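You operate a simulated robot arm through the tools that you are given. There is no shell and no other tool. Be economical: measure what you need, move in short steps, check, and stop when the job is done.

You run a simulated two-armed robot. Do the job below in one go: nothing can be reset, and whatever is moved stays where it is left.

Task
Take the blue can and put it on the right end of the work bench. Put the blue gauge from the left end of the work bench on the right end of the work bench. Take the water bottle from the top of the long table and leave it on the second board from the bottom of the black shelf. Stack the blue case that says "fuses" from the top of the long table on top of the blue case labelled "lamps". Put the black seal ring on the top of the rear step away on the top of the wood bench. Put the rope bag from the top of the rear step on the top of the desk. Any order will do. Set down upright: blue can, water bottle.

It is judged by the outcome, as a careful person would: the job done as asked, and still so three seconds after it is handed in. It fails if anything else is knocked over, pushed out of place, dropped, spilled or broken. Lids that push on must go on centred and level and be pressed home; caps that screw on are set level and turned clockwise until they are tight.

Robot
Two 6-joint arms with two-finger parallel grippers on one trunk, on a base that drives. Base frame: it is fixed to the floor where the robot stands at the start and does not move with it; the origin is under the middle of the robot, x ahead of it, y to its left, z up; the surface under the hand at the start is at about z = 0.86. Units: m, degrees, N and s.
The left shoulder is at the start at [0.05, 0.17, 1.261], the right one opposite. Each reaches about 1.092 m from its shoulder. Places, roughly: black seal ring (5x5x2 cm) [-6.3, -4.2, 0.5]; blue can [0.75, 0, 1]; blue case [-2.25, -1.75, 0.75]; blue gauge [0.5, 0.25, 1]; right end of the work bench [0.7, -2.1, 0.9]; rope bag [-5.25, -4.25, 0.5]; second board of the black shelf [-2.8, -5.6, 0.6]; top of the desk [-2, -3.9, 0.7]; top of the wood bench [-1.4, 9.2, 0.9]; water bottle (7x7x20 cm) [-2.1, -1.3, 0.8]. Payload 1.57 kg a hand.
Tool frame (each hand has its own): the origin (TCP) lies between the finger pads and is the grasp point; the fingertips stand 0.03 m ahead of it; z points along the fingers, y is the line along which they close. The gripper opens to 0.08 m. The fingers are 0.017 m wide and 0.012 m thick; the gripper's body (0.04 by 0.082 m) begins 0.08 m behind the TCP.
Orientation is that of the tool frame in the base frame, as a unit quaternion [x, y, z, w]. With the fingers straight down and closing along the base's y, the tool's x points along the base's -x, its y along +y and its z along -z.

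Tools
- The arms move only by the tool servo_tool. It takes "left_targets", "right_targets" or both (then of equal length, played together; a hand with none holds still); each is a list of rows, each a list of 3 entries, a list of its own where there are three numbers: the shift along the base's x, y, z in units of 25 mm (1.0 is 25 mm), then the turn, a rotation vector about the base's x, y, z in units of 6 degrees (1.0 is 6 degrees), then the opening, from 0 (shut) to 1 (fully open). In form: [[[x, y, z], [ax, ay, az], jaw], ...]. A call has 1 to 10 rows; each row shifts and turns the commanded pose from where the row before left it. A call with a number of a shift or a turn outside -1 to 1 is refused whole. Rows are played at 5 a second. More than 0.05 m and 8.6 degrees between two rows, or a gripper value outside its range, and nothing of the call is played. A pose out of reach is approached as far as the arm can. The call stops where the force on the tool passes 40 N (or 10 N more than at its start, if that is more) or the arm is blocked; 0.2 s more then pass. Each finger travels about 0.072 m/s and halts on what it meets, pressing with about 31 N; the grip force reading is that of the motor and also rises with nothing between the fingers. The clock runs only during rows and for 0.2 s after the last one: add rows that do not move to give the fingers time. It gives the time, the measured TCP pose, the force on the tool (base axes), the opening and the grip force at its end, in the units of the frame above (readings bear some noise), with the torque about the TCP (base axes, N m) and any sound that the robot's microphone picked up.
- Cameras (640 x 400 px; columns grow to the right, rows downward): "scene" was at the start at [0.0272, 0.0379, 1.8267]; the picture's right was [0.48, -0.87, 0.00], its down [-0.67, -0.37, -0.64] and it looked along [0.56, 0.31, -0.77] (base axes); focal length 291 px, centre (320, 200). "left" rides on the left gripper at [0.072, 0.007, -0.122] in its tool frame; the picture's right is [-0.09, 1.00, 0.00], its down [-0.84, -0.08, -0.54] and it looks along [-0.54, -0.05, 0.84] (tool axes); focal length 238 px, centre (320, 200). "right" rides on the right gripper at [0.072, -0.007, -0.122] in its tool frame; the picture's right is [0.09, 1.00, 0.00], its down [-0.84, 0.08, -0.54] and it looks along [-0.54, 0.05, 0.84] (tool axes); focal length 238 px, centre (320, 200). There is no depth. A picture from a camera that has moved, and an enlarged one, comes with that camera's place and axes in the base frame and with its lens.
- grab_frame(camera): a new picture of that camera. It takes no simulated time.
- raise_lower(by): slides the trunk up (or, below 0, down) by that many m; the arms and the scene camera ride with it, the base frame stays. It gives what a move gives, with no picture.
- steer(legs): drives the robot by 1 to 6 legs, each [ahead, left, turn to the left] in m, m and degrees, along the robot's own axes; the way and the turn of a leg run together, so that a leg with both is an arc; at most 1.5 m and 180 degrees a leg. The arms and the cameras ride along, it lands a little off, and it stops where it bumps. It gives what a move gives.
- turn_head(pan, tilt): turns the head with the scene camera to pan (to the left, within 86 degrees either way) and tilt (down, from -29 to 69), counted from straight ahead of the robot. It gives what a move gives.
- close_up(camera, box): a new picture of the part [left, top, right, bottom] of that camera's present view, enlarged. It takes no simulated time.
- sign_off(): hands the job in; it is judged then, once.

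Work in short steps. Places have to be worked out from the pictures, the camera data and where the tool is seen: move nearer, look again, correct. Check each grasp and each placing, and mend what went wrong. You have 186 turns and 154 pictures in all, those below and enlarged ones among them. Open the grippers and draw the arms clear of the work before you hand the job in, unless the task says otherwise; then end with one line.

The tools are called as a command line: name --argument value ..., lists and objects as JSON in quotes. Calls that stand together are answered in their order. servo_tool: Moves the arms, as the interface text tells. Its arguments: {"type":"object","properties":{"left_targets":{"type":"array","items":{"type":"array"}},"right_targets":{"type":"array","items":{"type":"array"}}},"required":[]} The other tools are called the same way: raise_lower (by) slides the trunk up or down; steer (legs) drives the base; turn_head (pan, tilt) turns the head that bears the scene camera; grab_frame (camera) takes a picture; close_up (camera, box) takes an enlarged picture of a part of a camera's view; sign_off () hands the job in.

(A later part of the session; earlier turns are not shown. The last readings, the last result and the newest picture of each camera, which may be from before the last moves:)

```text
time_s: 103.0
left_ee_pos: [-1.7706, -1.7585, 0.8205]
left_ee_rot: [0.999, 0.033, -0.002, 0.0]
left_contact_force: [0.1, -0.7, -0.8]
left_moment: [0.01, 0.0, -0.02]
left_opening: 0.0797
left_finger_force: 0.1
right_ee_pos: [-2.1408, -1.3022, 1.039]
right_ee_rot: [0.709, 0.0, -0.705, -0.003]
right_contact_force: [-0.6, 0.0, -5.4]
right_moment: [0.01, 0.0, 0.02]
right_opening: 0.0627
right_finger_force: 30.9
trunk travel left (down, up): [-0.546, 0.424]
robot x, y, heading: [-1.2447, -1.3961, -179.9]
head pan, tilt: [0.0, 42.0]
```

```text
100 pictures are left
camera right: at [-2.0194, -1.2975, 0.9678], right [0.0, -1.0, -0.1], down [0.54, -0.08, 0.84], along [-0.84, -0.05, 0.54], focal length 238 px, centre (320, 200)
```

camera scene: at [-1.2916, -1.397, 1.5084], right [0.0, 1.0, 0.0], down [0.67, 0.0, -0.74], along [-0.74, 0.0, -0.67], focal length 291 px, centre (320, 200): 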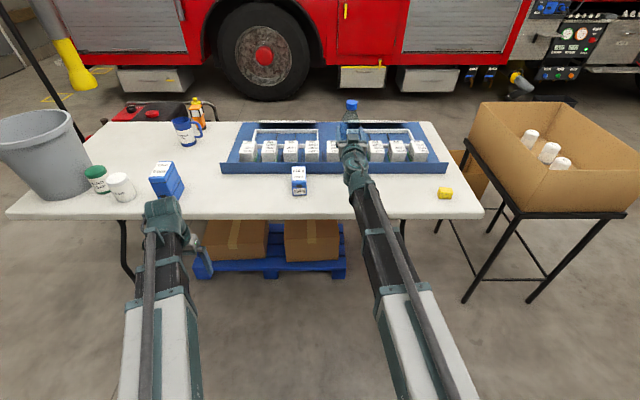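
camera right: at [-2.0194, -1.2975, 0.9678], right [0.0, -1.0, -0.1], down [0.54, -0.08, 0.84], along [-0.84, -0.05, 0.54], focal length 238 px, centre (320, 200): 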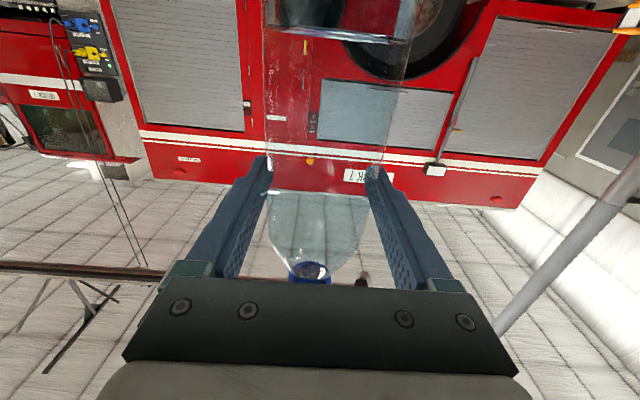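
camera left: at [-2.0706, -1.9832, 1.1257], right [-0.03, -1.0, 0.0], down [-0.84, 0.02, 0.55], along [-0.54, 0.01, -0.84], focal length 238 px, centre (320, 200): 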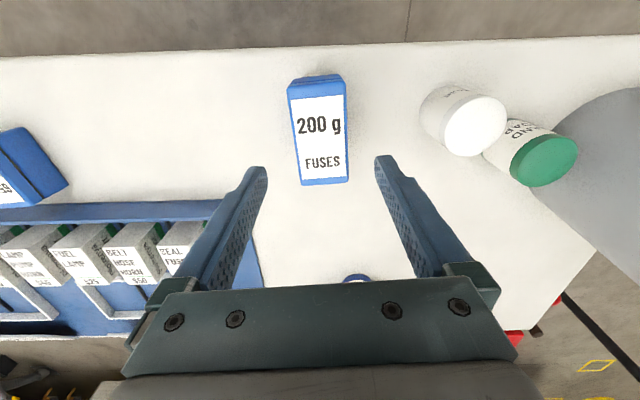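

The bottle is held upright. I back off, turn to face -y and look for the desk and the shelf.

steer --legs '[[-0.55, 0, 0], [0, 0, 90]]'

turn_head --pan 25 --tilt 22

grab_frame --camera "scene"

turn_head --pan -40 --tilt 22

grab_frame --camera "scene"

```text
time_s: 110.0
left_ee_pos: [-0.3367, -1.9174, 0.8213]
left_ee_rot: [0.683, 0.73, -0.001, 0.002]
left_contact_force: [0.9, 0.7, -0.4]
left_moment: [0.0, 0.01, 0.0]
left_opening: 0.0799
left_finger_force: 0.1
right_ee_pos: [-0.7917, -2.289, 1.039]
right_ee_rot: [0.501, 0.502, -0.5, 0.497]
right_contact_force: [-1.4, -0.7, -4.6]
right_moment: [0.04, 0.02, 0.03]
right_opening: 0.0624
right_finger_force: 30.8
trunk travel left (down, up): [-0.546, 0.424]
robot x, y, heading: [-0.6955, -1.3941, -89.7]
head pan, tilt: [0.0, 42.0]
```

```text
time_s: 110.9
left_ee_pos: [-0.3351, -1.918, 0.8202]
left_ee_rot: [0.683, 0.73, -0.002, 0.001]
left_contact_force: [0.6, 0.3, 0.2]
left_moment: [-0.04, -0.03, 0.01]
left_opening: 0.0799
left_finger_force: 0.0
right_ee_pos: [-0.7912, -2.2888, 1.0392]
right_ee_rot: [0.501, 0.502, -0.5, 0.497]
right_contact_force: [-0.5, 0.8, -5.2]
right_moment: [0.03, -0.04, 0.06]
right_opening: 0.0624
right_finger_force: 30.9
trunk travel left (down, up): [-0.546, 0.424]
robot x, y, heading: [-0.6969, -1.3948, -89.8]
head pan, tilt: [25.0, 22.0]
```

```text
99 pictures are left
camera scene: at [-0.6581, -1.4392, 1.5395], right [-0.91, -0.42, 0.0], down [-0.16, 0.34, -0.93], along [0.39, -0.84, -0.38], focal length 291 px, centre (320, 200)
```

scene: 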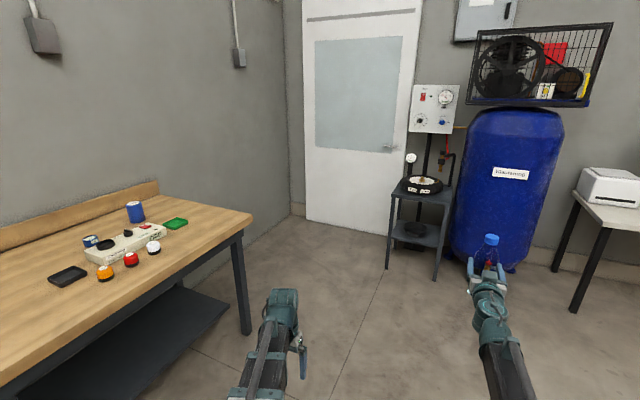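

```text
time_s: 112.2
left_ee_pos: [-0.3359, -1.9185, 0.8206]
left_ee_rot: [0.683, 0.73, -0.001, 0.001]
left_contact_force: [0.0, 0.3, -0.4]
left_moment: [-0.03, 0.02, -0.01]
left_opening: 0.0801
left_finger_force: 0.1
right_ee_pos: [-0.7927, -2.2899, 1.0388]
right_ee_rot: [0.501, 0.502, -0.5, 0.497]
right_contact_force: [-0.5, -0.6, -4.7]
right_moment: [0.03, 0.0, -0.01]
right_opening: 0.0627
right_finger_force: 31.0
trunk travel left (down, up): [-0.546, 0.424]
robot x, y, heading: [-0.6968, -1.3937, -89.8]
head pan, tilt: [-40.0, 22.0]
```

```text
98 pictures are left
camera scene: at [-0.7569, -1.4265, 1.5396], right [-0.77, 0.64, 0.0], down [0.24, 0.29, -0.93], along [-0.59, -0.71, -0.38], focal length 291 px, centre (320, 200)
```

scene: 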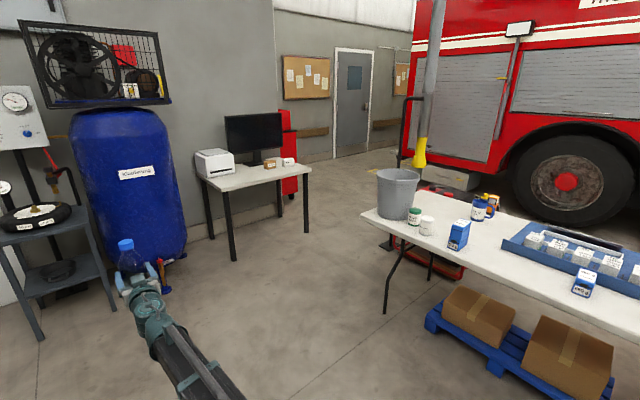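

The desk is at x≈-1.5…-2.5, y≈-3.6…-4.2, and there is a gap of about 1 m between it and the long table. I raise the trunk and go through that gap facing -x.

raise_lower --by 0.25

steer --legs '[[0.9, 0, 0], [0, 0, -90], [0, 0.8, 0]]'

turn_head --pan 10 --tilt 25

grab_frame --camera "scene"

```text
time_s: 114.8
left_ee_pos: [-0.3355, -1.919, 1.0695]
left_ee_rot: [0.683, 0.73, 0.0, 0.001]
left_contact_force: [0.5, -1.0, 0.8]
left_moment: [-0.02, 0.01, 0.0]
left_opening: 0.0801
left_finger_force: 0.0
right_ee_pos: [-0.7917, -2.2899, 1.2898]
right_ee_rot: [0.502, 0.502, -0.501, 0.496]
right_contact_force: [-0.1, 0.3, -4.9]
right_moment: [0.03, 0.0, 0.01]
right_opening: 0.0628
right_finger_force: 31.4
trunk travel left (down, up): [-0.796, 0.174]
robot x, y, heading: [-0.6959, -1.3966, -89.8]
head pan, tilt: [-40.0, 22.0]
```

```text
time_s: 127.3
left_ee_pos: [-1.2238, -3.4594, 1.07]
left_ee_rot: [1.0, 0.028, -0.002, 0.0]
left_contact_force: [1.5, -1.0, -0.4]
left_moment: [0.03, 0.02, 0.01]
left_opening: 0.0799
left_finger_force: 0.1
right_ee_pos: [-1.5926, -2.9996, 1.2894]
right_ee_rot: [0.709, -0.001, -0.705, -0.005]
right_contact_force: [0.7, -0.3, -5.4]
right_moment: [0.01, -0.03, 0.0]
right_opening: 0.0626
right_finger_force: 30.6
trunk travel left (down, up): [-0.796, 0.174]
robot x, y, heading: [-0.6966, -3.1066, 179.7]
head pan, tilt: [-40.0, 22.0]
```

```text
time_s: 128.5
left_ee_pos: [-1.2253, -3.4583, 1.0699]
left_ee_rot: [1.0, 0.028, -0.001, 0.0]
left_contact_force: [0.7, -0.4, 1.0]
left_moment: [-0.01, 0.04, -0.02]
left_opening: 0.0798
left_finger_force: 0.1
right_ee_pos: [-1.593, -2.9999, 1.2904]
right_ee_rot: [0.709, -0.002, -0.705, -0.006]
right_contact_force: [0.4, -0.1, -5.5]
right_moment: [-0.03, -0.04, 0.01]
right_opening: 0.0629
right_finger_force: 30.9
trunk travel left (down, up): [-0.796, 0.174]
robot x, y, heading: [-0.6976, -3.1016, 179.6]
head pan, tilt: [10.0, 25.0]
```

```text
97 pictures are left
camera scene: at [-0.7503, -3.1167, 1.7847], right [-0.17, 0.99, 0.0], down [0.42, 0.07, -0.91], along [-0.89, -0.15, -0.42], focal length 291 px, centre (320, 200)
```

scene: 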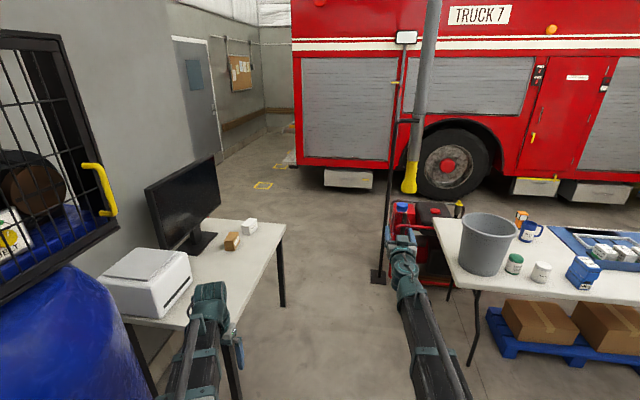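

A thin post stands near [-2.97, -2.94] and the desk's front edge is at y≈-3.66. I want to know my base's width before the gap, so I look straight down to the side. I also pull the left hand inward.

servo_tool --left_targets '[[[0, 0.8, 0], [0, 0, 0], 1], [[0, 0.8, 0], [0, 0, 0], 1], [[0, 0.8, 0], [0, 0, 0], 1], [[0, 0.8, 0], [0, 0, 0], 1], [[0, 0.8, 0], [0, 0, 0], 1], [[0, 0.8, 0], [0, 0, 0], 1]]'

turn_head --pan 70 --tilt 69

grab_frame --camera "scene"

```text
time_s: 129.9
left_ee_pos: [-1.2247, -3.3377, 1.0706]
left_ee_rot: [1.0, 0.029, -0.002, 0.001]
left_contact_force: [-0.7, -0.2, 0.8]
left_moment: [0.03, 0.0, 0.02]
left_opening: 0.0797
left_finger_force: 0.0
right_ee_pos: [-1.5916, -2.9998, 1.2892]
right_ee_rot: [0.709, -0.003, -0.705, -0.006]
right_contact_force: [-0.4, 0.0, -5.1]
right_moment: [0.03, -0.03, -0.02]
right_opening: 0.0623
right_finger_force: 30.9
trunk travel left (down, up): [-0.796, 0.174]
robot x, y, heading: [-0.6973, -3.1026, 179.5]
head pan, tilt: [10.0, 25.0]
```

```text
time_s: 131.2
left_ee_pos: [-1.2247, -3.3389, 1.0701]
left_ee_rot: [1.0, 0.029, -0.001, 0.0]
left_contact_force: [-0.5, -0.1, 0.3]
left_moment: [0.01, -0.02, -0.02]
left_opening: 0.0799
left_finger_force: 0.1
right_ee_pos: [-1.5923, -2.9998, 1.2893]
right_ee_rot: [0.709, -0.003, -0.705, -0.005]
right_contact_force: [1.0, 1.3, -4.8]
right_moment: [0.02, -0.02, 0.01]
right_opening: 0.0625
right_finger_force: 31.2
trunk travel left (down, up): [-0.796, 0.174]
robot x, y, heading: [-0.6998, -3.1052, 179.5]
head pan, tilt: [70.0, 68.8]
```

```text
96 pictures are left
camera scene: at [-0.679, -3.1537, 1.7253], right [-0.94, 0.35, 0.0], down [0.33, 0.87, -0.36], along [-0.13, -0.34, -0.93], focal length 291 px, centre (320, 200)
```

scene: 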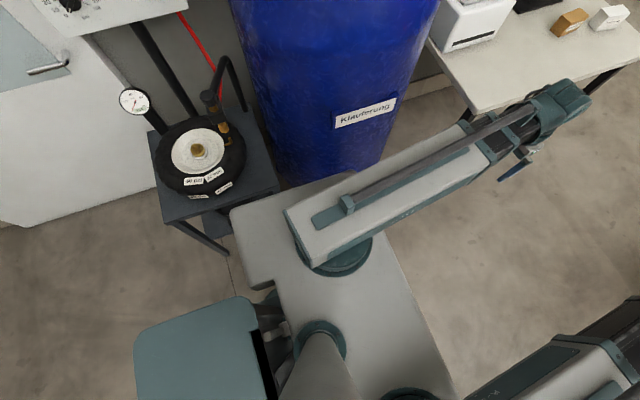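

My body is about ±0.3 m wide, so the lane y≈-3.28 works. I drive along it to x≈-2.3 and look again.

steer --legs '[[0.6, 0.17, 0.5], [1.0, 0, 0]]'

turn_head --pan 20 --tilt 25

grab_frame --camera "scene"

```text
time_s: 139.4
left_ee_pos: [-2.8125, -3.5177, 1.0703]
left_ee_rot: [0.999, 0.034, -0.002, -0.001]
left_contact_force: [-0.1, -0.9, -0.1]
left_moment: [0.01, -0.01, -0.03]
left_opening: 0.0799
left_finger_force: 0.1
right_ee_pos: [-3.1845, -3.1812, 1.2891]
right_ee_rot: [0.71, 0.002, -0.705, -0.002]
right_contact_force: [-0.8, -0.1, -5.4]
right_moment: [0.01, -0.03, -0.02]
right_opening: 0.0623
right_finger_force: 31.2
trunk travel left (down, up): [-0.796, 0.174]
robot x, y, heading: [-2.2892, -3.2786, -179.5]
head pan, tilt: [70.0, 68.8]
```

```text
time_s: 140.6
left_ee_pos: [-2.8141, -3.5168, 1.07]
left_ee_rot: [0.999, 0.034, -0.002, 0.0]
left_contact_force: [0.3, 0.0, -0.8]
left_moment: [0.0, 0.0, -0.01]
left_opening: 0.0802
left_finger_force: 0.1
right_ee_pos: [-3.1849, -3.1814, 1.2888]
right_ee_rot: [0.709, 0.002, -0.705, -0.001]
right_contact_force: [0.3, -0.4, -4.4]
right_moment: [-0.02, -0.02, 0.01]
right_opening: 0.0624
right_finger_force: 31.0
trunk travel left (down, up): [-0.796, 0.174]
robot x, y, heading: [-2.2862, -3.2792, -179.6]
head pan, tilt: [20.0, 25.0]
```

```text
95 pictures are left
camera scene: at [-2.3373, -3.3058, 1.7846], right [-0.35, 0.94, 0.0], down [0.4, 0.15, -0.91], along [-0.85, -0.32, -0.42], focal length 291 px, centre (320, 200)
```

scene: 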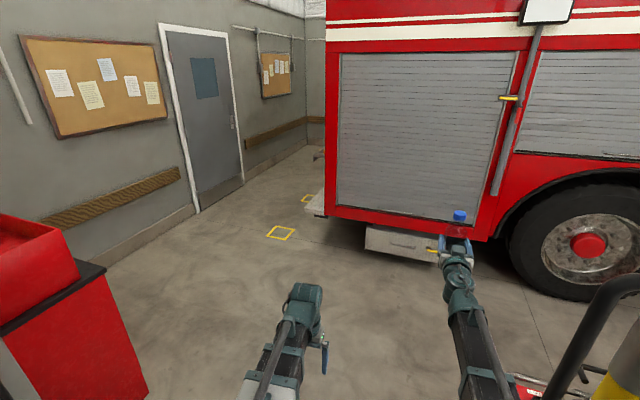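

The right arm has cleared the post. Before going further I look at the post to measure its clearance.

turn_head --pan -35 --tilt 50

grab_frame --camera "scene"

turn_head --pan 50 --tilt 45

grab_frame --camera "scene"

```text
time_s: 141.8
left_ee_pos: [-2.8143, -3.5172, 1.0694]
left_ee_rot: [0.999, 0.033, -0.001, 0.0]
left_contact_force: [-0.5, -0.1, 0.5]
left_moment: [0.01, 0.04, 0.02]
left_opening: 0.0797
left_finger_force: 0.1
right_ee_pos: [-3.1849, -3.1824, 1.2888]
right_ee_rot: [0.709, 0.001, -0.705, -0.002]
right_contact_force: [-0.9, 0.4, -5.0]
right_moment: [-0.04, -0.04, 0.01]
right_opening: 0.0624
right_finger_force: 30.8
trunk travel left (down, up): [-0.796, 0.174]
robot x, y, heading: [-2.2885, -3.2752, -179.3]
head pan, tilt: [-35.0, 50.0]
```

```text
94 pictures are left
camera scene: at [-2.3142, -3.23, 1.7473], right [0.57, 0.82, 0.0], down [0.63, -0.44, -0.64], along [-0.53, 0.37, -0.77], focal length 291 px, centre (320, 200)
```

scene: 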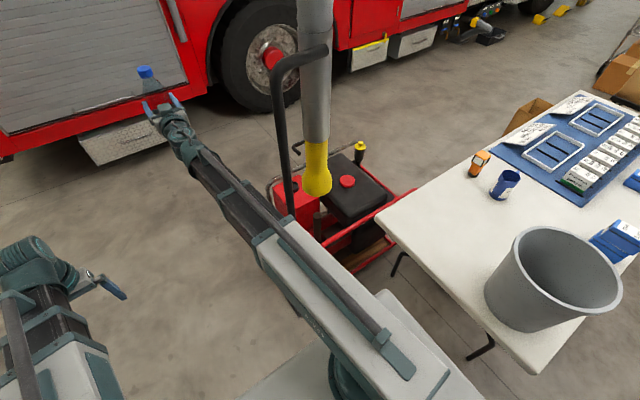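

```text
time_s: 143.4
left_ee_pos: [-2.8135, -3.5155, 1.0699]
left_ee_rot: [0.999, 0.034, -0.002, 0.0]
left_contact_force: [0.8, 0.2, -0.1]
left_moment: [0.01, 0.02, 0.0]
left_opening: 0.08
left_finger_force: 0.1
right_ee_pos: [-3.1833, -3.1824, 1.2887]
right_ee_rot: [0.709, 0.002, -0.705, -0.001]
right_contact_force: [-0.3, 1.2, -4.8]
right_moment: [0.01, -0.07, 0.01]
right_opening: 0.0624
right_finger_force: 31.5
trunk travel left (down, up): [-0.796, 0.174]
robot x, y, heading: [-2.2903, -3.275, -179.7]
head pan, tilt: [50.0, 45.0]
```

```text
93 pictures are left
camera scene: at [-2.3028, -3.3363, 1.7541], right [-0.77, 0.64, 0.0], down [0.45, 0.54, -0.71], along [-0.45, -0.54, -0.71], focal length 291 px, centre (320, 200)
```

scene: 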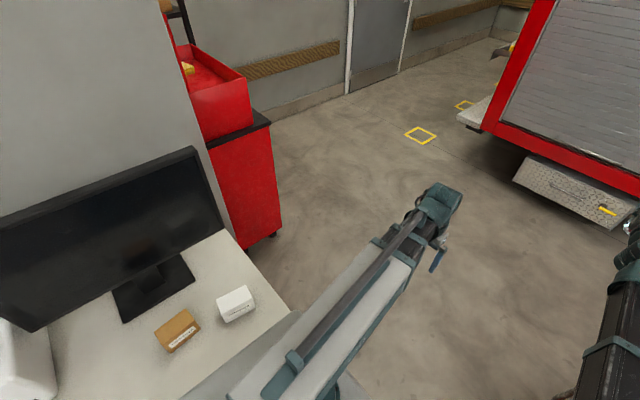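

The post is at about (-2.97, -2.92), top about 1.4 m. I shift 3 cm left and go straight 0.65 m through the gap, then the area opens to the left.

steer --legs '[[0.05, 0.035, 0], [0.65, 0, 0]]'

turn_head --pan 80 --tilt 30

grab_frame --camera "scene"

```text
time_s: 147.6
left_ee_pos: [-3.5136, -3.554, 1.0702]
left_ee_rot: [0.999, 0.033, -0.002, 0.0]
left_contact_force: [0.3, -0.1, -0.2]
left_moment: [0.0, 0.0, -0.04]
left_opening: 0.08
left_finger_force: 0.1
right_ee_pos: [-3.8843, -3.2189, 1.2898]
right_ee_rot: [0.709, 0.0, -0.706, -0.002]
right_contact_force: [0.2, -0.1, -5.4]
right_moment: [-0.01, -0.01, 0.0]
right_opening: 0.0626
right_finger_force: 31.1
trunk travel left (down, up): [-0.796, 0.174]
robot x, y, heading: [-2.9877, -3.3161, -179.8]
head pan, tilt: [50.0, 45.0]
```

```text
time_s: 148.6
left_ee_pos: [-3.5121, -3.5549, 1.0702]
left_ee_rot: [0.999, 0.033, -0.001, 0.0]
left_contact_force: [-0.7, 1.1, 0.5]
left_moment: [0.03, 0.02, 0.0]
left_opening: 0.08
left_finger_force: 0.2
right_ee_pos: [-3.8819, -3.2196, 1.2886]
right_ee_rot: [0.709, 0.001, -0.705, -0.002]
right_contact_force: [0.0, 0.0, -5.1]
right_moment: [0.02, -0.05, -0.01]
right_opening: 0.0626
right_finger_force: 31.7
trunk travel left (down, up): [-0.796, 0.174]
robot x, y, heading: [-2.9886, -3.3112, -179.5]
head pan, tilt: [80.0, 30.0]
```

```text
92 pictures are left
camera scene: at [-2.9649, -3.401, 1.7767], right [-0.99, 0.17, 0.0], down [0.09, 0.49, -0.87], along [-0.15, -0.85, -0.5], focal length 291 px, centre (320, 200)
```

scene: 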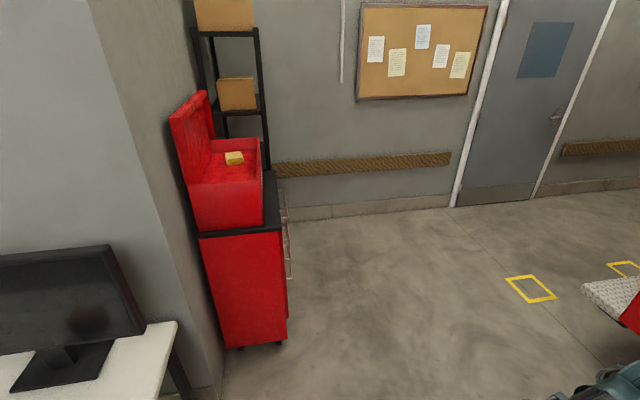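

Through. The shelf stands behind the red cabinet against the wall at x≈-2.5. I go around to about (-4.2, -4.55) and turn to face +x.

steer --legs '[[0.5, 0, 0], [0, 0, 90], [1.25, -0.7, 0], [0, 0, 90]]'

turn_head --pan -35 --tilt 25

grab_frame --camera "scene"

```text
time_s: 165.9
left_ee_pos: [-3.6582, -4.315, 1.07]
left_ee_rot: [-0.037, 0.999, 0.001, 0.002]
left_contact_force: [-0.1, -0.5, -0.1]
left_moment: [0.01, -0.02, 0.01]
left_opening: 0.08
left_finger_force: 0.1
right_ee_pos: [-3.2856, -4.6473, 1.2889]
right_ee_rot: [-0.004, 0.709, 0.001, 0.705]
right_contact_force: [0.3, -1.0, -5.5]
right_moment: [0.02, 0.03, -0.02]
right_opening: 0.0623
right_finger_force: 30.7
trunk travel left (down, up): [-0.796, 0.174]
robot x, y, heading: [-4.1818, -4.5608, 0.4]
head pan, tilt: [80.0, 30.0]
```

```text
time_s: 167.8
left_ee_pos: [-3.6577, -4.3146, 1.0712]
left_ee_rot: [-0.036, 0.999, 0.0, 0.002]
left_contact_force: [0.2, -0.5, -0.9]
left_moment: [-0.01, 0.03, 0.02]
left_opening: 0.0799
left_finger_force: 0.0
right_ee_pos: [-3.286, -4.6482, 1.2891]
right_ee_rot: [-0.003, 0.709, 0.0, 0.706]
right_contact_force: [-0.2, 0.3, -5.1]
right_moment: [0.01, 0.05, 0.01]
right_opening: 0.0624
right_finger_force: 30.9
trunk travel left (down, up): [-0.796, 0.174]
robot x, y, heading: [-4.1805, -4.5628, 0.8]
head pan, tilt: [-35.0, 25.0]
```

```text
91 pictures are left
camera scene: at [-4.1436, -4.6125, 1.7847], right [-0.56, -0.83, 0.0], down [-0.35, 0.24, -0.91], along [0.75, -0.51, -0.42], focal length 291 px, centre (320, 200)
```

scene: 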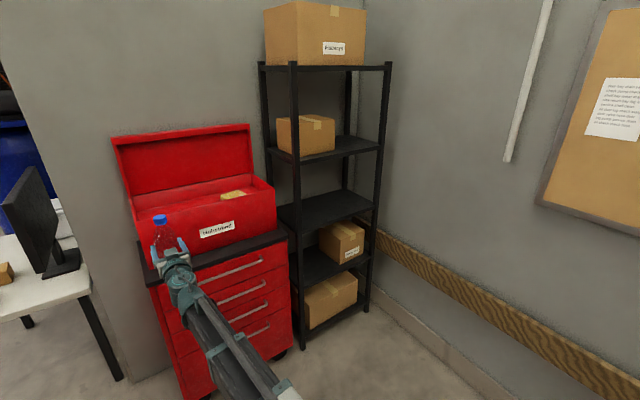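

The shelf spans x≈-2.9…-2.5 and y≈-5.31…-5.9. The second board is at z≈0.57 with a box on its right half, so its left part near y≈-5.43 is free. I strafe there, straighten the heading and lower to approach height.

steer --legs '[[0, -0.78, -0.7]]'

raise_lower --by -0.55

turn_head --pan -5 --tilt 20

grab_frame --camera "scene"

grab_frame --camera "right"

```text
time_s: 172.0
left_ee_pos: [-3.6512, -5.099, 1.0708]
left_ee_rot: [-0.032, 0.999, 0.001, 0.001]
left_contact_force: [-1.2, -1.0, 0.0]
left_moment: [0.03, 0.0, -0.01]
left_opening: 0.08
left_finger_force: 0.1
right_ee_pos: [-3.2816, -5.4354, 1.289]
right_ee_rot: [0.0, 0.709, -0.002, 0.705]
right_contact_force: [-0.6, 0.4, -5.3]
right_moment: [0.0, 0.01, 0.01]
right_opening: 0.0623
right_finger_force: 31.4
trunk travel left (down, up): [-0.796, 0.174]
robot x, y, heading: [-4.176, -5.3415, 0.0]
head pan, tilt: [-35.0, 25.0]
```

```text
refused: -0.55 is not a number from -0.4 to 0.4
```

```text
time_s: 172.9
left_ee_pos: [-3.651, -5.0982, 1.0706]
left_ee_rot: [-0.032, 0.999, 0.0, 0.002]
left_contact_force: [1.1, 0.8, -1.0]
left_moment: [0.01, 0.03, 0.01]
left_opening: 0.0802
left_finger_force: 0.0
right_ee_pos: [-3.2826, -5.4354, 1.2886]
right_ee_rot: [-0.001, 0.709, -0.003, 0.705]
right_contact_force: [-0.3, 0.5, -4.9]
right_moment: [0.01, 0.07, 0.01]
right_opening: 0.0621
right_finger_force: 31.0
trunk travel left (down, up): [-0.796, 0.174]
robot x, y, heading: [-4.1742, -5.3387, -0.1]
head pan, tilt: [-5.0, 20.0]
```

```text
90 pictures are left
camera scene: at [-4.1218, -5.3472, 1.7928], right [-0.09, -1.0, 0.0], down [-0.34, 0.03, -0.94], along [0.94, -0.08, -0.34], focal length 291 px, centre (320, 200)
```

scene: 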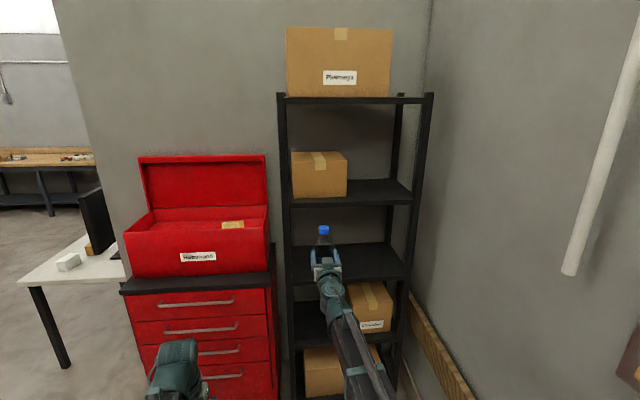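

```text
89 pictures are left
camera right: at [-3.4044, -5.4421, 1.2179], right [0.0, 1.0, -0.1], down [-0.54, 0.08, 0.84], along [0.84, 0.05, 0.54], focal length 238 px, centre (320, 200)
```

right: 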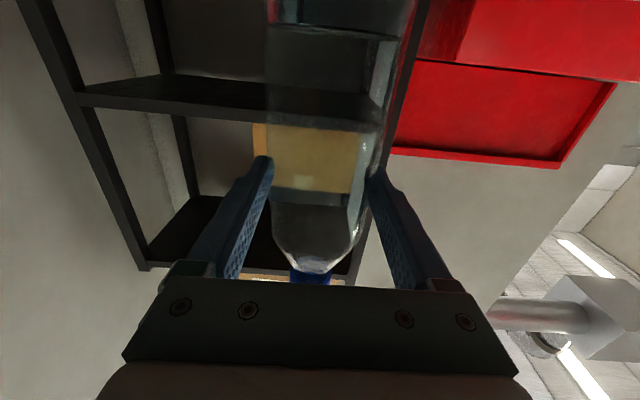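

The trunk limit per call is 0.4 m, so I lower in two steps, then look.

raise_lower --by -0.4

raise_lower --by -0.13

turn_head --pan -5 --tilt 25

grab_frame --camera "scene"

grab_frame --camera "right"

```text
time_s: 176.8
left_ee_pos: [-3.6511, -5.0981, 0.6708]
left_ee_rot: [-0.032, 0.999, 0.0, 0.002]
left_contact_force: [0.2, 1.1, -0.5]
left_moment: [0.03, 0.03, 0.0]
left_opening: 0.0799
left_finger_force: 0.0
right_ee_pos: [-3.2813, -5.4347, 0.8893]
right_ee_rot: [0.0, 0.709, -0.002, 0.705]
right_contact_force: [-0.6, 0.0, -4.8]
right_moment: [-0.04, 0.03, 0.0]
right_opening: 0.0625
right_finger_force: 30.7
trunk travel left (down, up): [-0.396, 0.574]
robot x, y, heading: [-4.1717, -5.3399, 0.3]
head pan, tilt: [-5.0, 20.0]
```

```text
time_s: 178.3
left_ee_pos: [-3.6513, -5.0983, 0.5395]
left_ee_rot: [-0.032, 0.999, -0.001, 0.002]
left_contact_force: [0.4, 0.9, -0.7]
left_moment: [0.0, -0.02, 0.0]
left_opening: 0.08
left_finger_force: 0.1
right_ee_pos: [-3.2824, -5.4347, 0.76]
right_ee_rot: [0.0, 0.709, -0.002, 0.705]
right_contact_force: [0.0, -0.1, -4.4]
right_moment: [0.02, 0.02, -0.01]
right_opening: 0.0622
right_finger_force: 30.8
trunk travel left (down, up): [-0.266, 0.704]
robot x, y, heading: [-4.1742, -5.3376, 0.3]
head pan, tilt: [-5.0, 20.0]
```

```text
time_s: 179.0
left_ee_pos: [-3.6513, -5.0989, 0.5405]
left_ee_rot: [-0.033, 0.999, 0.0, 0.002]
left_contact_force: [-0.2, 0.3, -0.1]
left_moment: [-0.06, 0.01, 0.01]
left_opening: 0.08
left_finger_force: 0.0
right_ee_pos: [-3.2827, -5.4343, 0.7597]
right_ee_rot: [0.0, 0.709, -0.002, 0.705]
right_contact_force: [-0.2, -0.9, -5.2]
right_moment: [0.02, 0.08, -0.02]
right_opening: 0.0624
right_finger_force: 31.1
trunk travel left (down, up): [-0.266, 0.704]
robot x, y, heading: [-4.1715, -5.3435, -0.1]
head pan, tilt: [-5.0, 25.0]
```

```text
88 pictures are left
camera scene: at [-4.1231, -5.347, 1.2548], right [-0.09, -1.0, 0.0], down [-0.42, 0.04, -0.91], along [0.9, -0.08, -0.42], focal length 291 px, centre (320, 200)
```

scene: 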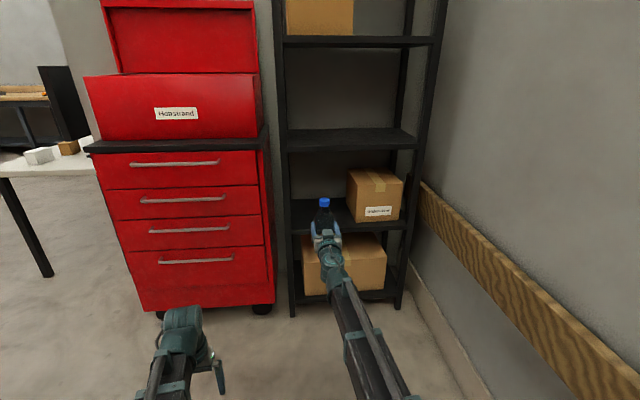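

```text
87 pictures are left
camera right: at [-3.4047, -5.4421, 0.6879], right [0.0, 1.0, -0.1], down [-0.54, 0.08, 0.84], along [0.84, 0.05, 0.54], focal length 238 px, centre (320, 200)
```

right: 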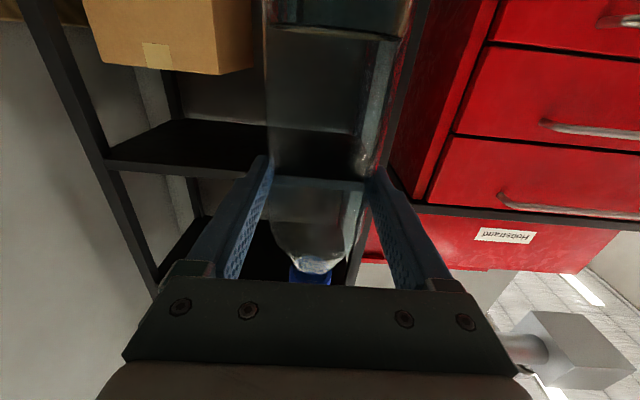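

Second board: top z≈0.55, front edge x≈-2.925, free between y≈-5.33 and -5.63. I shift the hand to y≈-5.46, lower slightly, and drive ahead 0.47 m.

servo_tool --right_targets '[[[0, -0.5, 0], [0, 0, 0], 0], [[0, -0.5, 0], [0, 0, 0], 0]]'

raise_lower --by -0.04

steer --legs '[[0.3, 0, 0]]'

grab_frame --camera "scene"

```text
time_s: 179.6
left_ee_pos: [-3.6507, -5.0986, 0.5408]
left_ee_rot: [-0.032, 0.999, 0.001, 0.002]
left_contact_force: [0.4, 0.6, 0.3]
left_moment: [0.0, -0.02, -0.01]
left_opening: 0.0797
left_finger_force: 0.0
right_ee_pos: [-3.2823, -5.459, 0.7594]
right_ee_rot: [-0.001, 0.709, -0.001, 0.706]
right_contact_force: [0.0, 0.8, -5.5]
right_moment: [0.02, 0.01, 0.01]
right_opening: 0.0625
right_finger_force: 30.9
trunk travel left (down, up): [-0.266, 0.704]
robot x, y, heading: [-4.173, -5.3423, -0.1]
head pan, tilt: [-5.0, 25.0]
```

```text
time_s: 180.4
left_ee_pos: [-3.6512, -5.099, 0.5002]
left_ee_rot: [-0.033, 0.999, 0.0, 0.002]
left_contact_force: [-0.1, 0.1, 0.0]
left_moment: [0.01, 0.03, 0.0]
left_opening: 0.0801
left_finger_force: 0.0
right_ee_pos: [-3.2819, -5.4589, 0.7189]
right_ee_rot: [0.0, 0.708, -0.002, 0.706]
right_contact_force: [-0.5, -0.1, -5.7]
right_moment: [-0.03, 0.05, -0.03]
right_opening: 0.0623
right_finger_force: 31.2
trunk travel left (down, up): [-0.226, 0.744]
robot x, y, heading: [-4.178, -5.3447, -0.1]
head pan, tilt: [-5.0, 25.0]
```

```text
time_s: 182.5
left_ee_pos: [-3.35, -5.1, 0.5006]
left_ee_rot: [-0.031, 1.0, 0.0, 0.002]
left_contact_force: [0.1, 0.5, 0.6]
left_moment: [-0.01, 0.01, 0.04]
left_opening: 0.0801
left_finger_force: 0.1
right_ee_pos: [-2.9807, -5.4609, 0.7187]
right_ee_rot: [-0.001, 0.709, -0.002, 0.705]
right_contact_force: [0.0, 0.1, -6.2]
right_moment: [0.0, 0.04, 0.01]
right_opening: 0.0624
right_finger_force: 30.8
trunk travel left (down, up): [-0.226, 0.744]
robot x, y, heading: [-3.8722, -5.3394, -0.0]
head pan, tilt: [-5.0, 25.0]
```

```text
86 pictures are left
camera scene: at [-3.8224, -5.3468, 1.2147], right [-0.09, -1.0, 0.0], down [-0.42, 0.04, -0.91], along [0.9, -0.08, -0.42], focal length 291 px, centre (320, 200)
```

scene: 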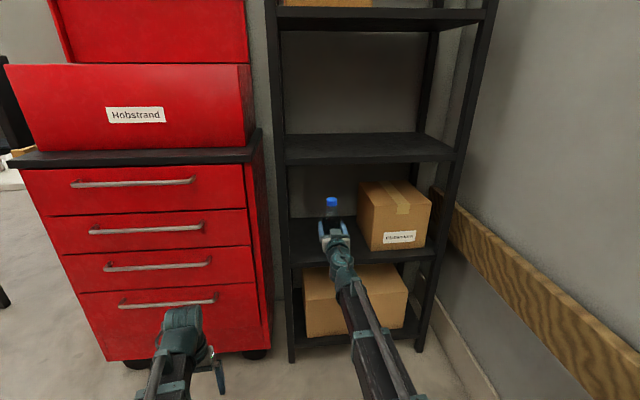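

Clear path. I drive 0.18 m further in.

steer --legs '[[0.18, 0, 0]]'

raise_lower --by -0.05

close_up --camera "scene" --box '[240, 120, 460, 300]'

grab_frame --camera "right"

```text
time_s: 184.0
left_ee_pos: [-3.1719, -5.0999, 0.5011]
left_ee_rot: [-0.031, 1.0, 0.0, 0.002]
left_contact_force: [0.2, 0.8, -0.3]
left_moment: [-0.01, -0.03, -0.02]
left_opening: 0.0801
left_finger_force: 0.1
right_ee_pos: [-2.8031, -5.4608, 0.7191]
right_ee_rot: [0.0, 0.709, -0.003, 0.705]
right_contact_force: [0.4, -0.7, -4.4]
right_moment: [-0.01, 0.04, 0.0]
right_opening: 0.0623
right_finger_force: 31.7
trunk travel left (down, up): [-0.226, 0.744]
robot x, y, heading: [-3.6972, -5.3394, -0.2]
head pan, tilt: [-5.0, 25.0]
```

```text
time_s: 184.9
left_ee_pos: [-3.1707, -5.1002, 0.4501]
left_ee_rot: [-0.032, 0.999, -0.001, 0.002]
left_contact_force: [-0.6, -0.8, 0.3]
left_moment: [0.01, 0.0, 0.01]
left_opening: 0.0798
left_finger_force: 0.0
right_ee_pos: [-2.802, -5.4613, 0.6679]
right_ee_rot: [0.001, 0.708, -0.004, 0.706]
right_contact_force: [0.3, -0.1, -5.5]
right_moment: [0.03, 0.03, 0.01]
right_opening: 0.0624
right_finger_force: 31.1
trunk travel left (down, up): [-0.176, 0.794]
robot x, y, heading: [-3.6955, -5.3367, -0.2]
head pan, tilt: [-5.0, 25.0]
```

```text
2.22 times, centred on (350, 210) of scene
camera zoom: at [-3.6436, -5.3469, 1.1647], right [-0.09, -1.0, 0.0], down [-0.42, 0.04, -0.91], along [0.9, -0.08, -0.42], focal length 646 px, centre (253, 178)
```

zoom: 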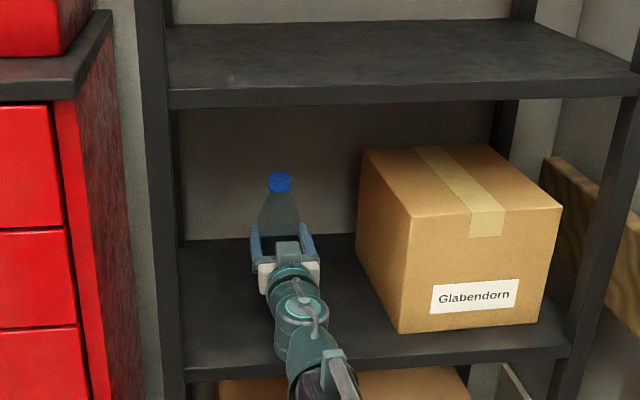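

```text
84 pictures are left
camera right: at [-2.9254, -5.4685, 0.598], right [0.01, 1.0, -0.1], down [-0.54, 0.08, 0.84], along [0.84, 0.05, 0.54], focal length 238 px, centre (320, 200)
```

right: 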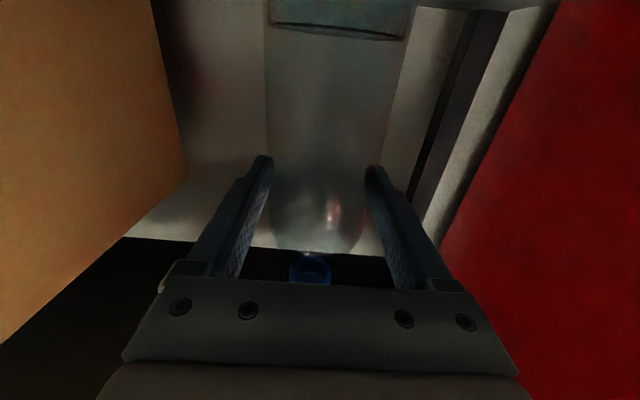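

Positioned well inside. I lower in small steps to contact.

raise_lower --by -0.006

raise_lower --by -0.003

raise_lower --by -0.003

```text
time_s: 185.5
left_ee_pos: [-3.1705, -5.1001, 0.4448]
left_ee_rot: [-0.031, 1.0, 0.0, 0.001]
left_contact_force: [-0.2, -0.3, -0.1]
left_moment: [-0.01, 0.0, -0.01]
left_opening: 0.0803
left_finger_force: 0.0
right_ee_pos: [-2.8029, -5.4616, 0.6639]
right_ee_rot: [0.001, 0.708, -0.003, 0.706]
right_contact_force: [-0.7, 0.3, -3.9]
right_moment: [-0.02, 0.06, -0.03]
right_opening: 0.0621
right_finger_force: 30.9
trunk travel left (down, up): [-0.17, 0.8]
robot x, y, heading: [-3.6943, -5.3387, 0.1]
head pan, tilt: [-5.0, 25.0]
```

```text
time_s: 186.0
left_ee_pos: [-3.1717, -5.1003, 0.4417]
left_ee_rot: [-0.031, 1.0, 0.0, 0.002]
left_contact_force: [-0.8, 0.4, -0.2]
left_moment: [0.01, 0.01, -0.01]
left_opening: 0.08
left_finger_force: 0.1
right_ee_pos: [-2.8033, -5.4616, 0.6597]
right_ee_rot: [0.0, 0.709, -0.003, 0.705]
right_contact_force: [-0.4, 0.1, -5.4]
right_moment: [0.01, 0.06, -0.02]
right_opening: 0.0621
right_finger_force: 31.1
trunk travel left (down, up): [-0.167, 0.803]
robot x, y, heading: [-3.6943, -5.3378, 0.2]
head pan, tilt: [-5.0, 25.0]
```

```text
time_s: 186.5
left_ee_pos: [-3.1713, -5.1001, 0.4382]
left_ee_rot: [-0.031, 1.0, 0.0, 0.002]
left_contact_force: [0.8, -0.1, 0.0]
left_moment: [0.03, 0.0, 0.01]
left_opening: 0.0798
left_finger_force: 0.0
right_ee_pos: [-2.8033, -5.461, 0.6573]
right_ee_rot: [0.001, 0.708, -0.003, 0.706]
right_contact_force: [0.1, 0.4, -4.4]
right_moment: [0.01, 0.06, 0.02]
right_opening: 0.0623
right_finger_force: 30.4
trunk travel left (down, up): [-0.164, 0.806]
robot x, y, heading: [-3.6986, -5.3382, 0.0]
head pan, tilt: [-5.0, 25.0]
```

Not yet loaded; continuing.

raise_lower --by -0.003

raise_lower --by -0.003

raise_lower --by -0.003

```text
time_s: 187.0
left_ee_pos: [-3.1701, -5.0991, 0.435]
left_ee_rot: [-0.031, 1.0, 0.0, 0.001]
left_contact_force: [-0.1, -0.6, -0.2]
left_moment: [0.0, 0.02, 0.03]
left_opening: 0.0801
left_finger_force: 0.0
right_ee_pos: [-2.8025, -5.4611, 0.6537]
right_ee_rot: [0.0, 0.708, -0.003, 0.706]
right_contact_force: [-0.4, 0.2, -5.2]
right_moment: [0.01, 0.04, 0.02]
right_opening: 0.0624
right_finger_force: 30.9
trunk travel left (down, up): [-0.161, 0.809]
robot x, y, heading: [-3.6934, -5.3391, -0.1]
head pan, tilt: [-5.0, 25.0]
```

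```text
time_s: 187.5
left_ee_pos: [-3.172, -5.1012, 0.4327]
left_ee_rot: [-0.031, 1.0, -0.001, 0.001]
left_contact_force: [0.9, 0.3, 0.6]
left_moment: [-0.02, 0.04, -0.02]
left_opening: 0.08
left_finger_force: 0.1
right_ee_pos: [-2.8028, -5.4611, 0.6508]
right_ee_rot: [0.001, 0.709, -0.004, 0.705]
right_contact_force: [-0.7, -0.5, -4.9]
right_moment: [0.01, 0.05, 0.0]
right_opening: 0.0623
right_finger_force: 30.6
trunk travel left (down, up): [-0.158, 0.812]
robot x, y, heading: [-3.6958, -5.3397, 0.3]
head pan, tilt: [-5.0, 25.0]
```

```text
time_s: 188.1
left_ee_pos: [-3.1725, -5.1001, 0.4301]
left_ee_rot: [-0.031, 0.999, 0.0, 0.003]
left_contact_force: [0.1, 0.3, 0.2]
left_moment: [-0.03, 0.0, -0.03]
left_opening: 0.08
left_finger_force: 0.1
right_ee_pos: [-2.8027, -5.4622, 0.651]
right_ee_rot: [0.001, 0.708, -0.004, 0.706]
right_contact_force: [9.5, -2.4, 24.2]
right_moment: [0.16, -0.49, -0.08]
right_opening: 0.0625
right_finger_force: 30.8
trunk travel left (down, up): [-0.155, 0.815]
robot x, y, heading: [-3.6951, -5.3382, -0.0]
head pan, tilt: [-5.0, 25.0]
```

Contact (24 N up). I open the right hand and back off the base straight.

servo_tool --right_targets '[[[0, 0, 0], [0, 0, 0], 1], [[0, 0, 0], [0, 0, 0], 1], [[0, 0, 0], [0, 0, 0], 1]]'

grab_frame --camera "right"

```text
time_s: 188.9
left_ee_pos: [-3.1724, -5.0991, 0.4285]
left_ee_rot: [-0.032, 1.0, 0.0, 0.002]
left_contact_force: [0.5, -0.3, 0.0]
left_moment: [0.02, -0.01, -0.01]
left_opening: 0.0802
left_finger_force: 0.0
right_ee_pos: [-2.8039, -5.4615, 0.6482]
right_ee_rot: [0.001, 0.708, -0.003, 0.706]
right_contact_force: [0.4, 0.5, -0.3]
right_moment: [-0.04, 0.0, -0.02]
right_opening: 0.0798
right_finger_force: 0.0
trunk travel left (down, up): [-0.155, 0.815]
robot x, y, heading: [-3.6975, -5.3405, 0.0]
head pan, tilt: [-5.0, 25.0]
```

```text
83 pictures are left
camera right: at [-2.9257, -5.4684, 0.5773], right [0.01, 1.0, -0.1], down [-0.54, 0.08, 0.84], along [0.84, 0.05, 0.54], focal length 238 px, centre (320, 200)
```

right: 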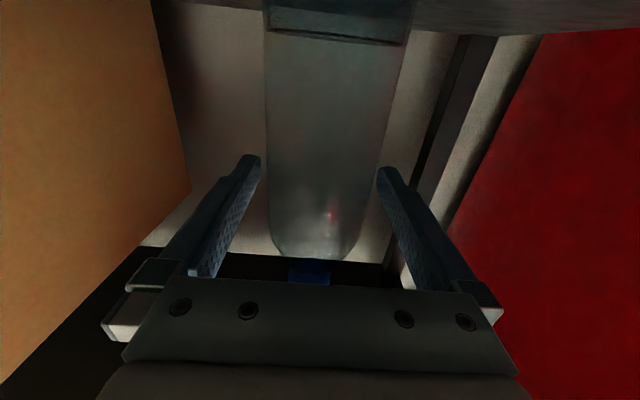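

The bottle stands free between the open fingers. I back out 0.35 m and look.

steer --legs '[[-0.4, 0, 0]]'

close_up --camera "scene" --box '[240, 120, 460, 300]'

```text
time_s: 191.3
left_ee_pos: [-3.5691, -5.0992, 0.4299]
left_ee_rot: [-0.032, 0.999, 0.0, 0.002]
left_contact_force: [-0.4, 0.3, 0.5]
left_moment: [-0.01, -0.03, -0.04]
left_opening: 0.0799
left_finger_force: 0.0
right_ee_pos: [-3.1991, -5.459, 0.6484]
right_ee_rot: [0.001, 0.708, -0.003, 0.706]
right_contact_force: [-0.3, 0.4, 0.6]
right_moment: [-0.01, 0.01, -0.02]
right_opening: 0.0801
right_finger_force: 0.1
trunk travel left (down, up): [-0.155, 0.815]
robot x, y, heading: [-4.0912, -5.34, 0.0]
head pan, tilt: [-5.0, 25.0]
```

```text
2.22 times, centred on (350, 210) of scene
camera zoom: at [-4.0412, -5.3469, 1.1437], right [-0.09, -1.0, 0.0], down [-0.42, 0.04, -0.91], along [0.9, -0.08, -0.42], focal length 646 px, centre (253, 178)
```

zoom: 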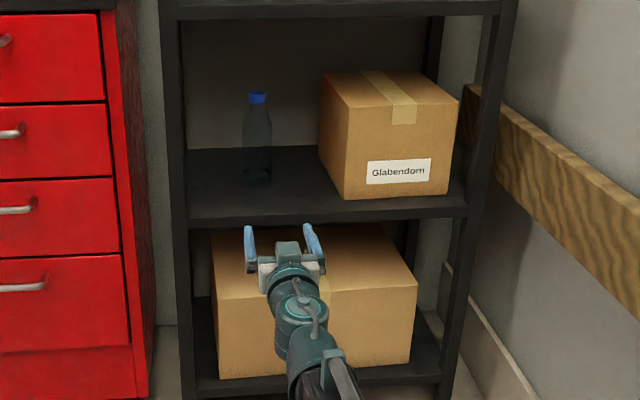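

The bottle stands upright on the second board. Next the rear step: I raise the trunk, turn to face +y and look.

raise_lower --by 0.4

steer --legs '[[0, 0, 90], [0, 1.0, 0]]'

turn_head --pan 30 --tilt 35

grab_frame --camera "scene"

```text
time_s: 195.2
left_ee_pos: [-3.5697, -5.0989, 0.8294]
left_ee_rot: [-0.032, 0.999, 0.0, 0.001]
left_contact_force: [-0.5, 0.1, 0.2]
left_moment: [0.01, 0.02, -0.01]
left_opening: 0.0796
left_finger_force: 0.0
right_ee_pos: [-3.1994, -5.4596, 1.0495]
right_ee_rot: [0.0, 0.708, -0.002, 0.706]
right_contact_force: [-0.3, 0.2, -0.6]
right_moment: [-0.02, 0.0, 0.04]
right_opening: 0.08
right_finger_force: 0.2
trunk travel left (down, up): [-0.555, 0.415]
robot x, y, heading: [-4.0907, -5.3405, 0.3]
head pan, tilt: [-5.0, 25.0]
```

```text
time_s: 204.2
left_ee_pos: [-5.3293, -4.8037, 0.8303]
left_ee_rot: [0.726, -0.687, -0.001, -0.002]
left_contact_force: [-0.8, -0.8, -0.2]
left_moment: [0.03, -0.02, 0.01]
left_opening: 0.0803
left_finger_force: 0.0
right_ee_pos: [-4.9659, -4.4378, 1.0478]
right_ee_rot: [-0.499, 0.503, 0.495, 0.503]
right_contact_force: [0.5, -0.3, -0.4]
right_moment: [0.01, -0.02, -0.02]
right_opening: 0.0801
right_finger_force: 0.0
trunk travel left (down, up): [-0.555, 0.415]
robot x, y, heading: [-5.0946, -5.3289, 89.7]
head pan, tilt: [-5.0, 25.0]
```

```text
time_s: 205.2
left_ee_pos: [-5.3294, -4.8038, 0.8295]
left_ee_rot: [0.727, -0.687, -0.001, -0.001]
left_contact_force: [-0.2, 0.5, 0.0]
left_moment: [-0.01, 0.01, 0.01]
left_opening: 0.0798
left_finger_force: 0.0
right_ee_pos: [-4.9652, -4.4377, 1.0489]
right_ee_rot: [-0.499, 0.503, 0.495, 0.503]
right_contact_force: [0.0, 0.1, 0.4]
right_moment: [0.04, 0.01, 0.01]
right_opening: 0.0803
right_finger_force: 0.1
trunk travel left (down, up): [-0.555, 0.415]
robot x, y, heading: [-5.0935, -5.3272, 89.7]
head pan, tilt: [30.0, 35.0]
```

```text
81 pictures are left
camera scene: at [-5.1368, -5.2925, 1.528], right [0.87, 0.49, 0.0], down [0.28, -0.5, -0.82], along [-0.4, 0.71, -0.57], focal length 291 px, centre (320, 200)
```

scene: 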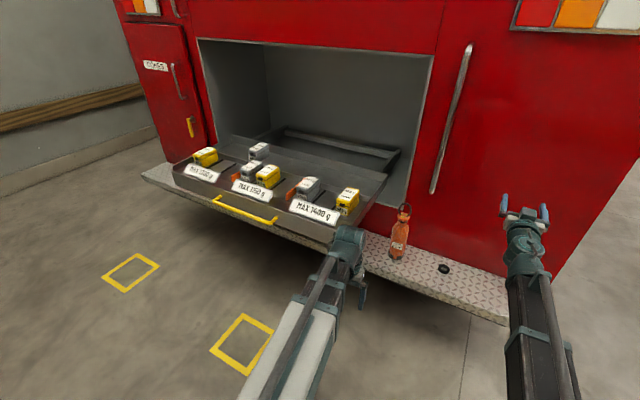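

I see an orange bag and a black ring on the step here, but the ring is expected near x=-6.3. I enlarge this part and check the step's left end.

close_up --camera "scene" --box '[370, 190, 490, 290]'

close_up --camera "scene" --box '[130, 130, 300, 260]'

```text
4.00 times, centred on (430, 240) of scene
camera zoom: at [-5.1368, -5.2925, 1.528], right [0.87, 0.49, 0.0], down [0.28, -0.5, -0.82], along [-0.4, 0.71, -0.57], focal length 1162 px, centre (-120, 40)
```

zoom: 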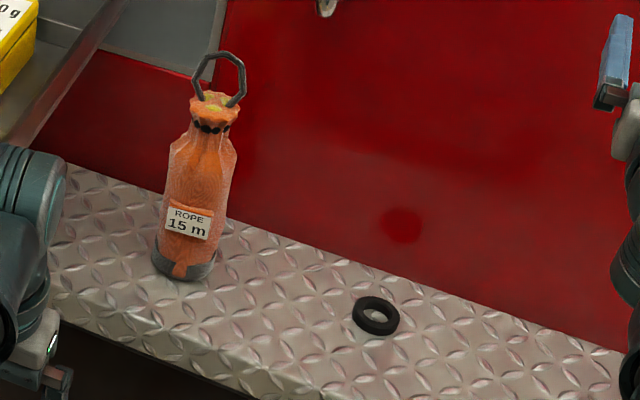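

```text
3.08 times, centred on (215, 195) of scene
camera zoom: at [-5.1368, -5.2925, 1.528], right [0.87, 0.49, 0.0], down [0.28, -0.5, -0.82], along [-0.4, 0.71, -0.57], focal length 894 px, centre (643, 215)
```

zoom: 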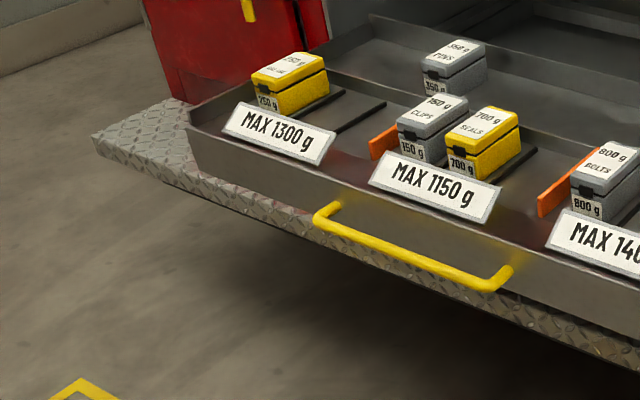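

Only one ring is visible here (x≈-5.09). To rule out another one near x≈-6.3 I drive 1.1 m left and look.

steer --legs '[[-0.1, 0, 0], [0, 1.15, 0]]'

turn_head --pan 10 --tilt 35

grab_frame --camera "scene"

grab_frame --camera "left"

```text
time_s: 211.8
left_ee_pos: [-6.4804, -4.8909, 0.8297]
left_ee_rot: [0.726, -0.688, -0.001, -0.002]
left_contact_force: [-0.7, 0.3, -0.2]
left_moment: [-0.01, -0.03, 0.02]
left_opening: 0.0799
left_finger_force: 0.2
right_ee_pos: [-6.1141, -4.5269, 1.0487]
right_ee_rot: [-0.497, 0.505, 0.494, 0.505]
right_contact_force: [0.9, 0.4, 0.4]
right_moment: [0.01, -0.01, -0.01]
right_opening: 0.0799
right_finger_force: 0.1
trunk travel left (down, up): [-0.555, 0.415]
robot x, y, heading: [-6.2447, -5.4212, 89.4]
head pan, tilt: [30.0, 35.0]
```

```text
time_s: 212.6
left_ee_pos: [-6.4796, -4.8917, 0.8297]
left_ee_rot: [0.725, -0.689, -0.001, -0.001]
left_contact_force: [1.1, 0.2, 0.1]
left_moment: [0.0, 0.0, -0.03]
left_opening: 0.0802
left_finger_force: 0.0
right_ee_pos: [-6.1143, -4.5256, 1.0494]
right_ee_rot: [-0.498, 0.504, 0.494, 0.504]
right_contact_force: [-0.9, 0.6, 0.2]
right_moment: [0.0, -0.01, 0.04]
right_opening: 0.08
right_finger_force: 0.0
trunk travel left (down, up): [-0.555, 0.415]
robot x, y, heading: [-6.248, -5.4189, 89.4]
head pan, tilt: [10.0, 35.0]
```

```text
78 pictures are left
camera scene: at [-6.2606, -5.3704, 1.528], right [0.99, 0.16, 0.0], down [0.09, -0.57, -0.82], along [-0.13, 0.81, -0.57], focal length 291 px, centre (320, 200)
```

scene: 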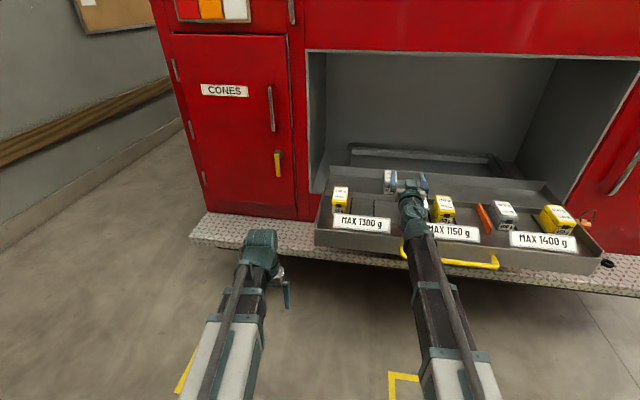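

```text
77 pictures are left
camera left: at [-6.483, -4.9633, 0.9519], right [-1.0, 0.04, 0.0], down [0.03, 0.84, 0.54], along [0.02, 0.54, -0.84], focal length 238 px, centre (320, 200)
```

left: 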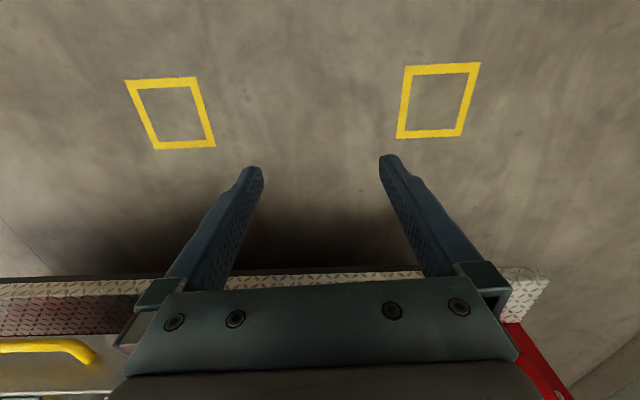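

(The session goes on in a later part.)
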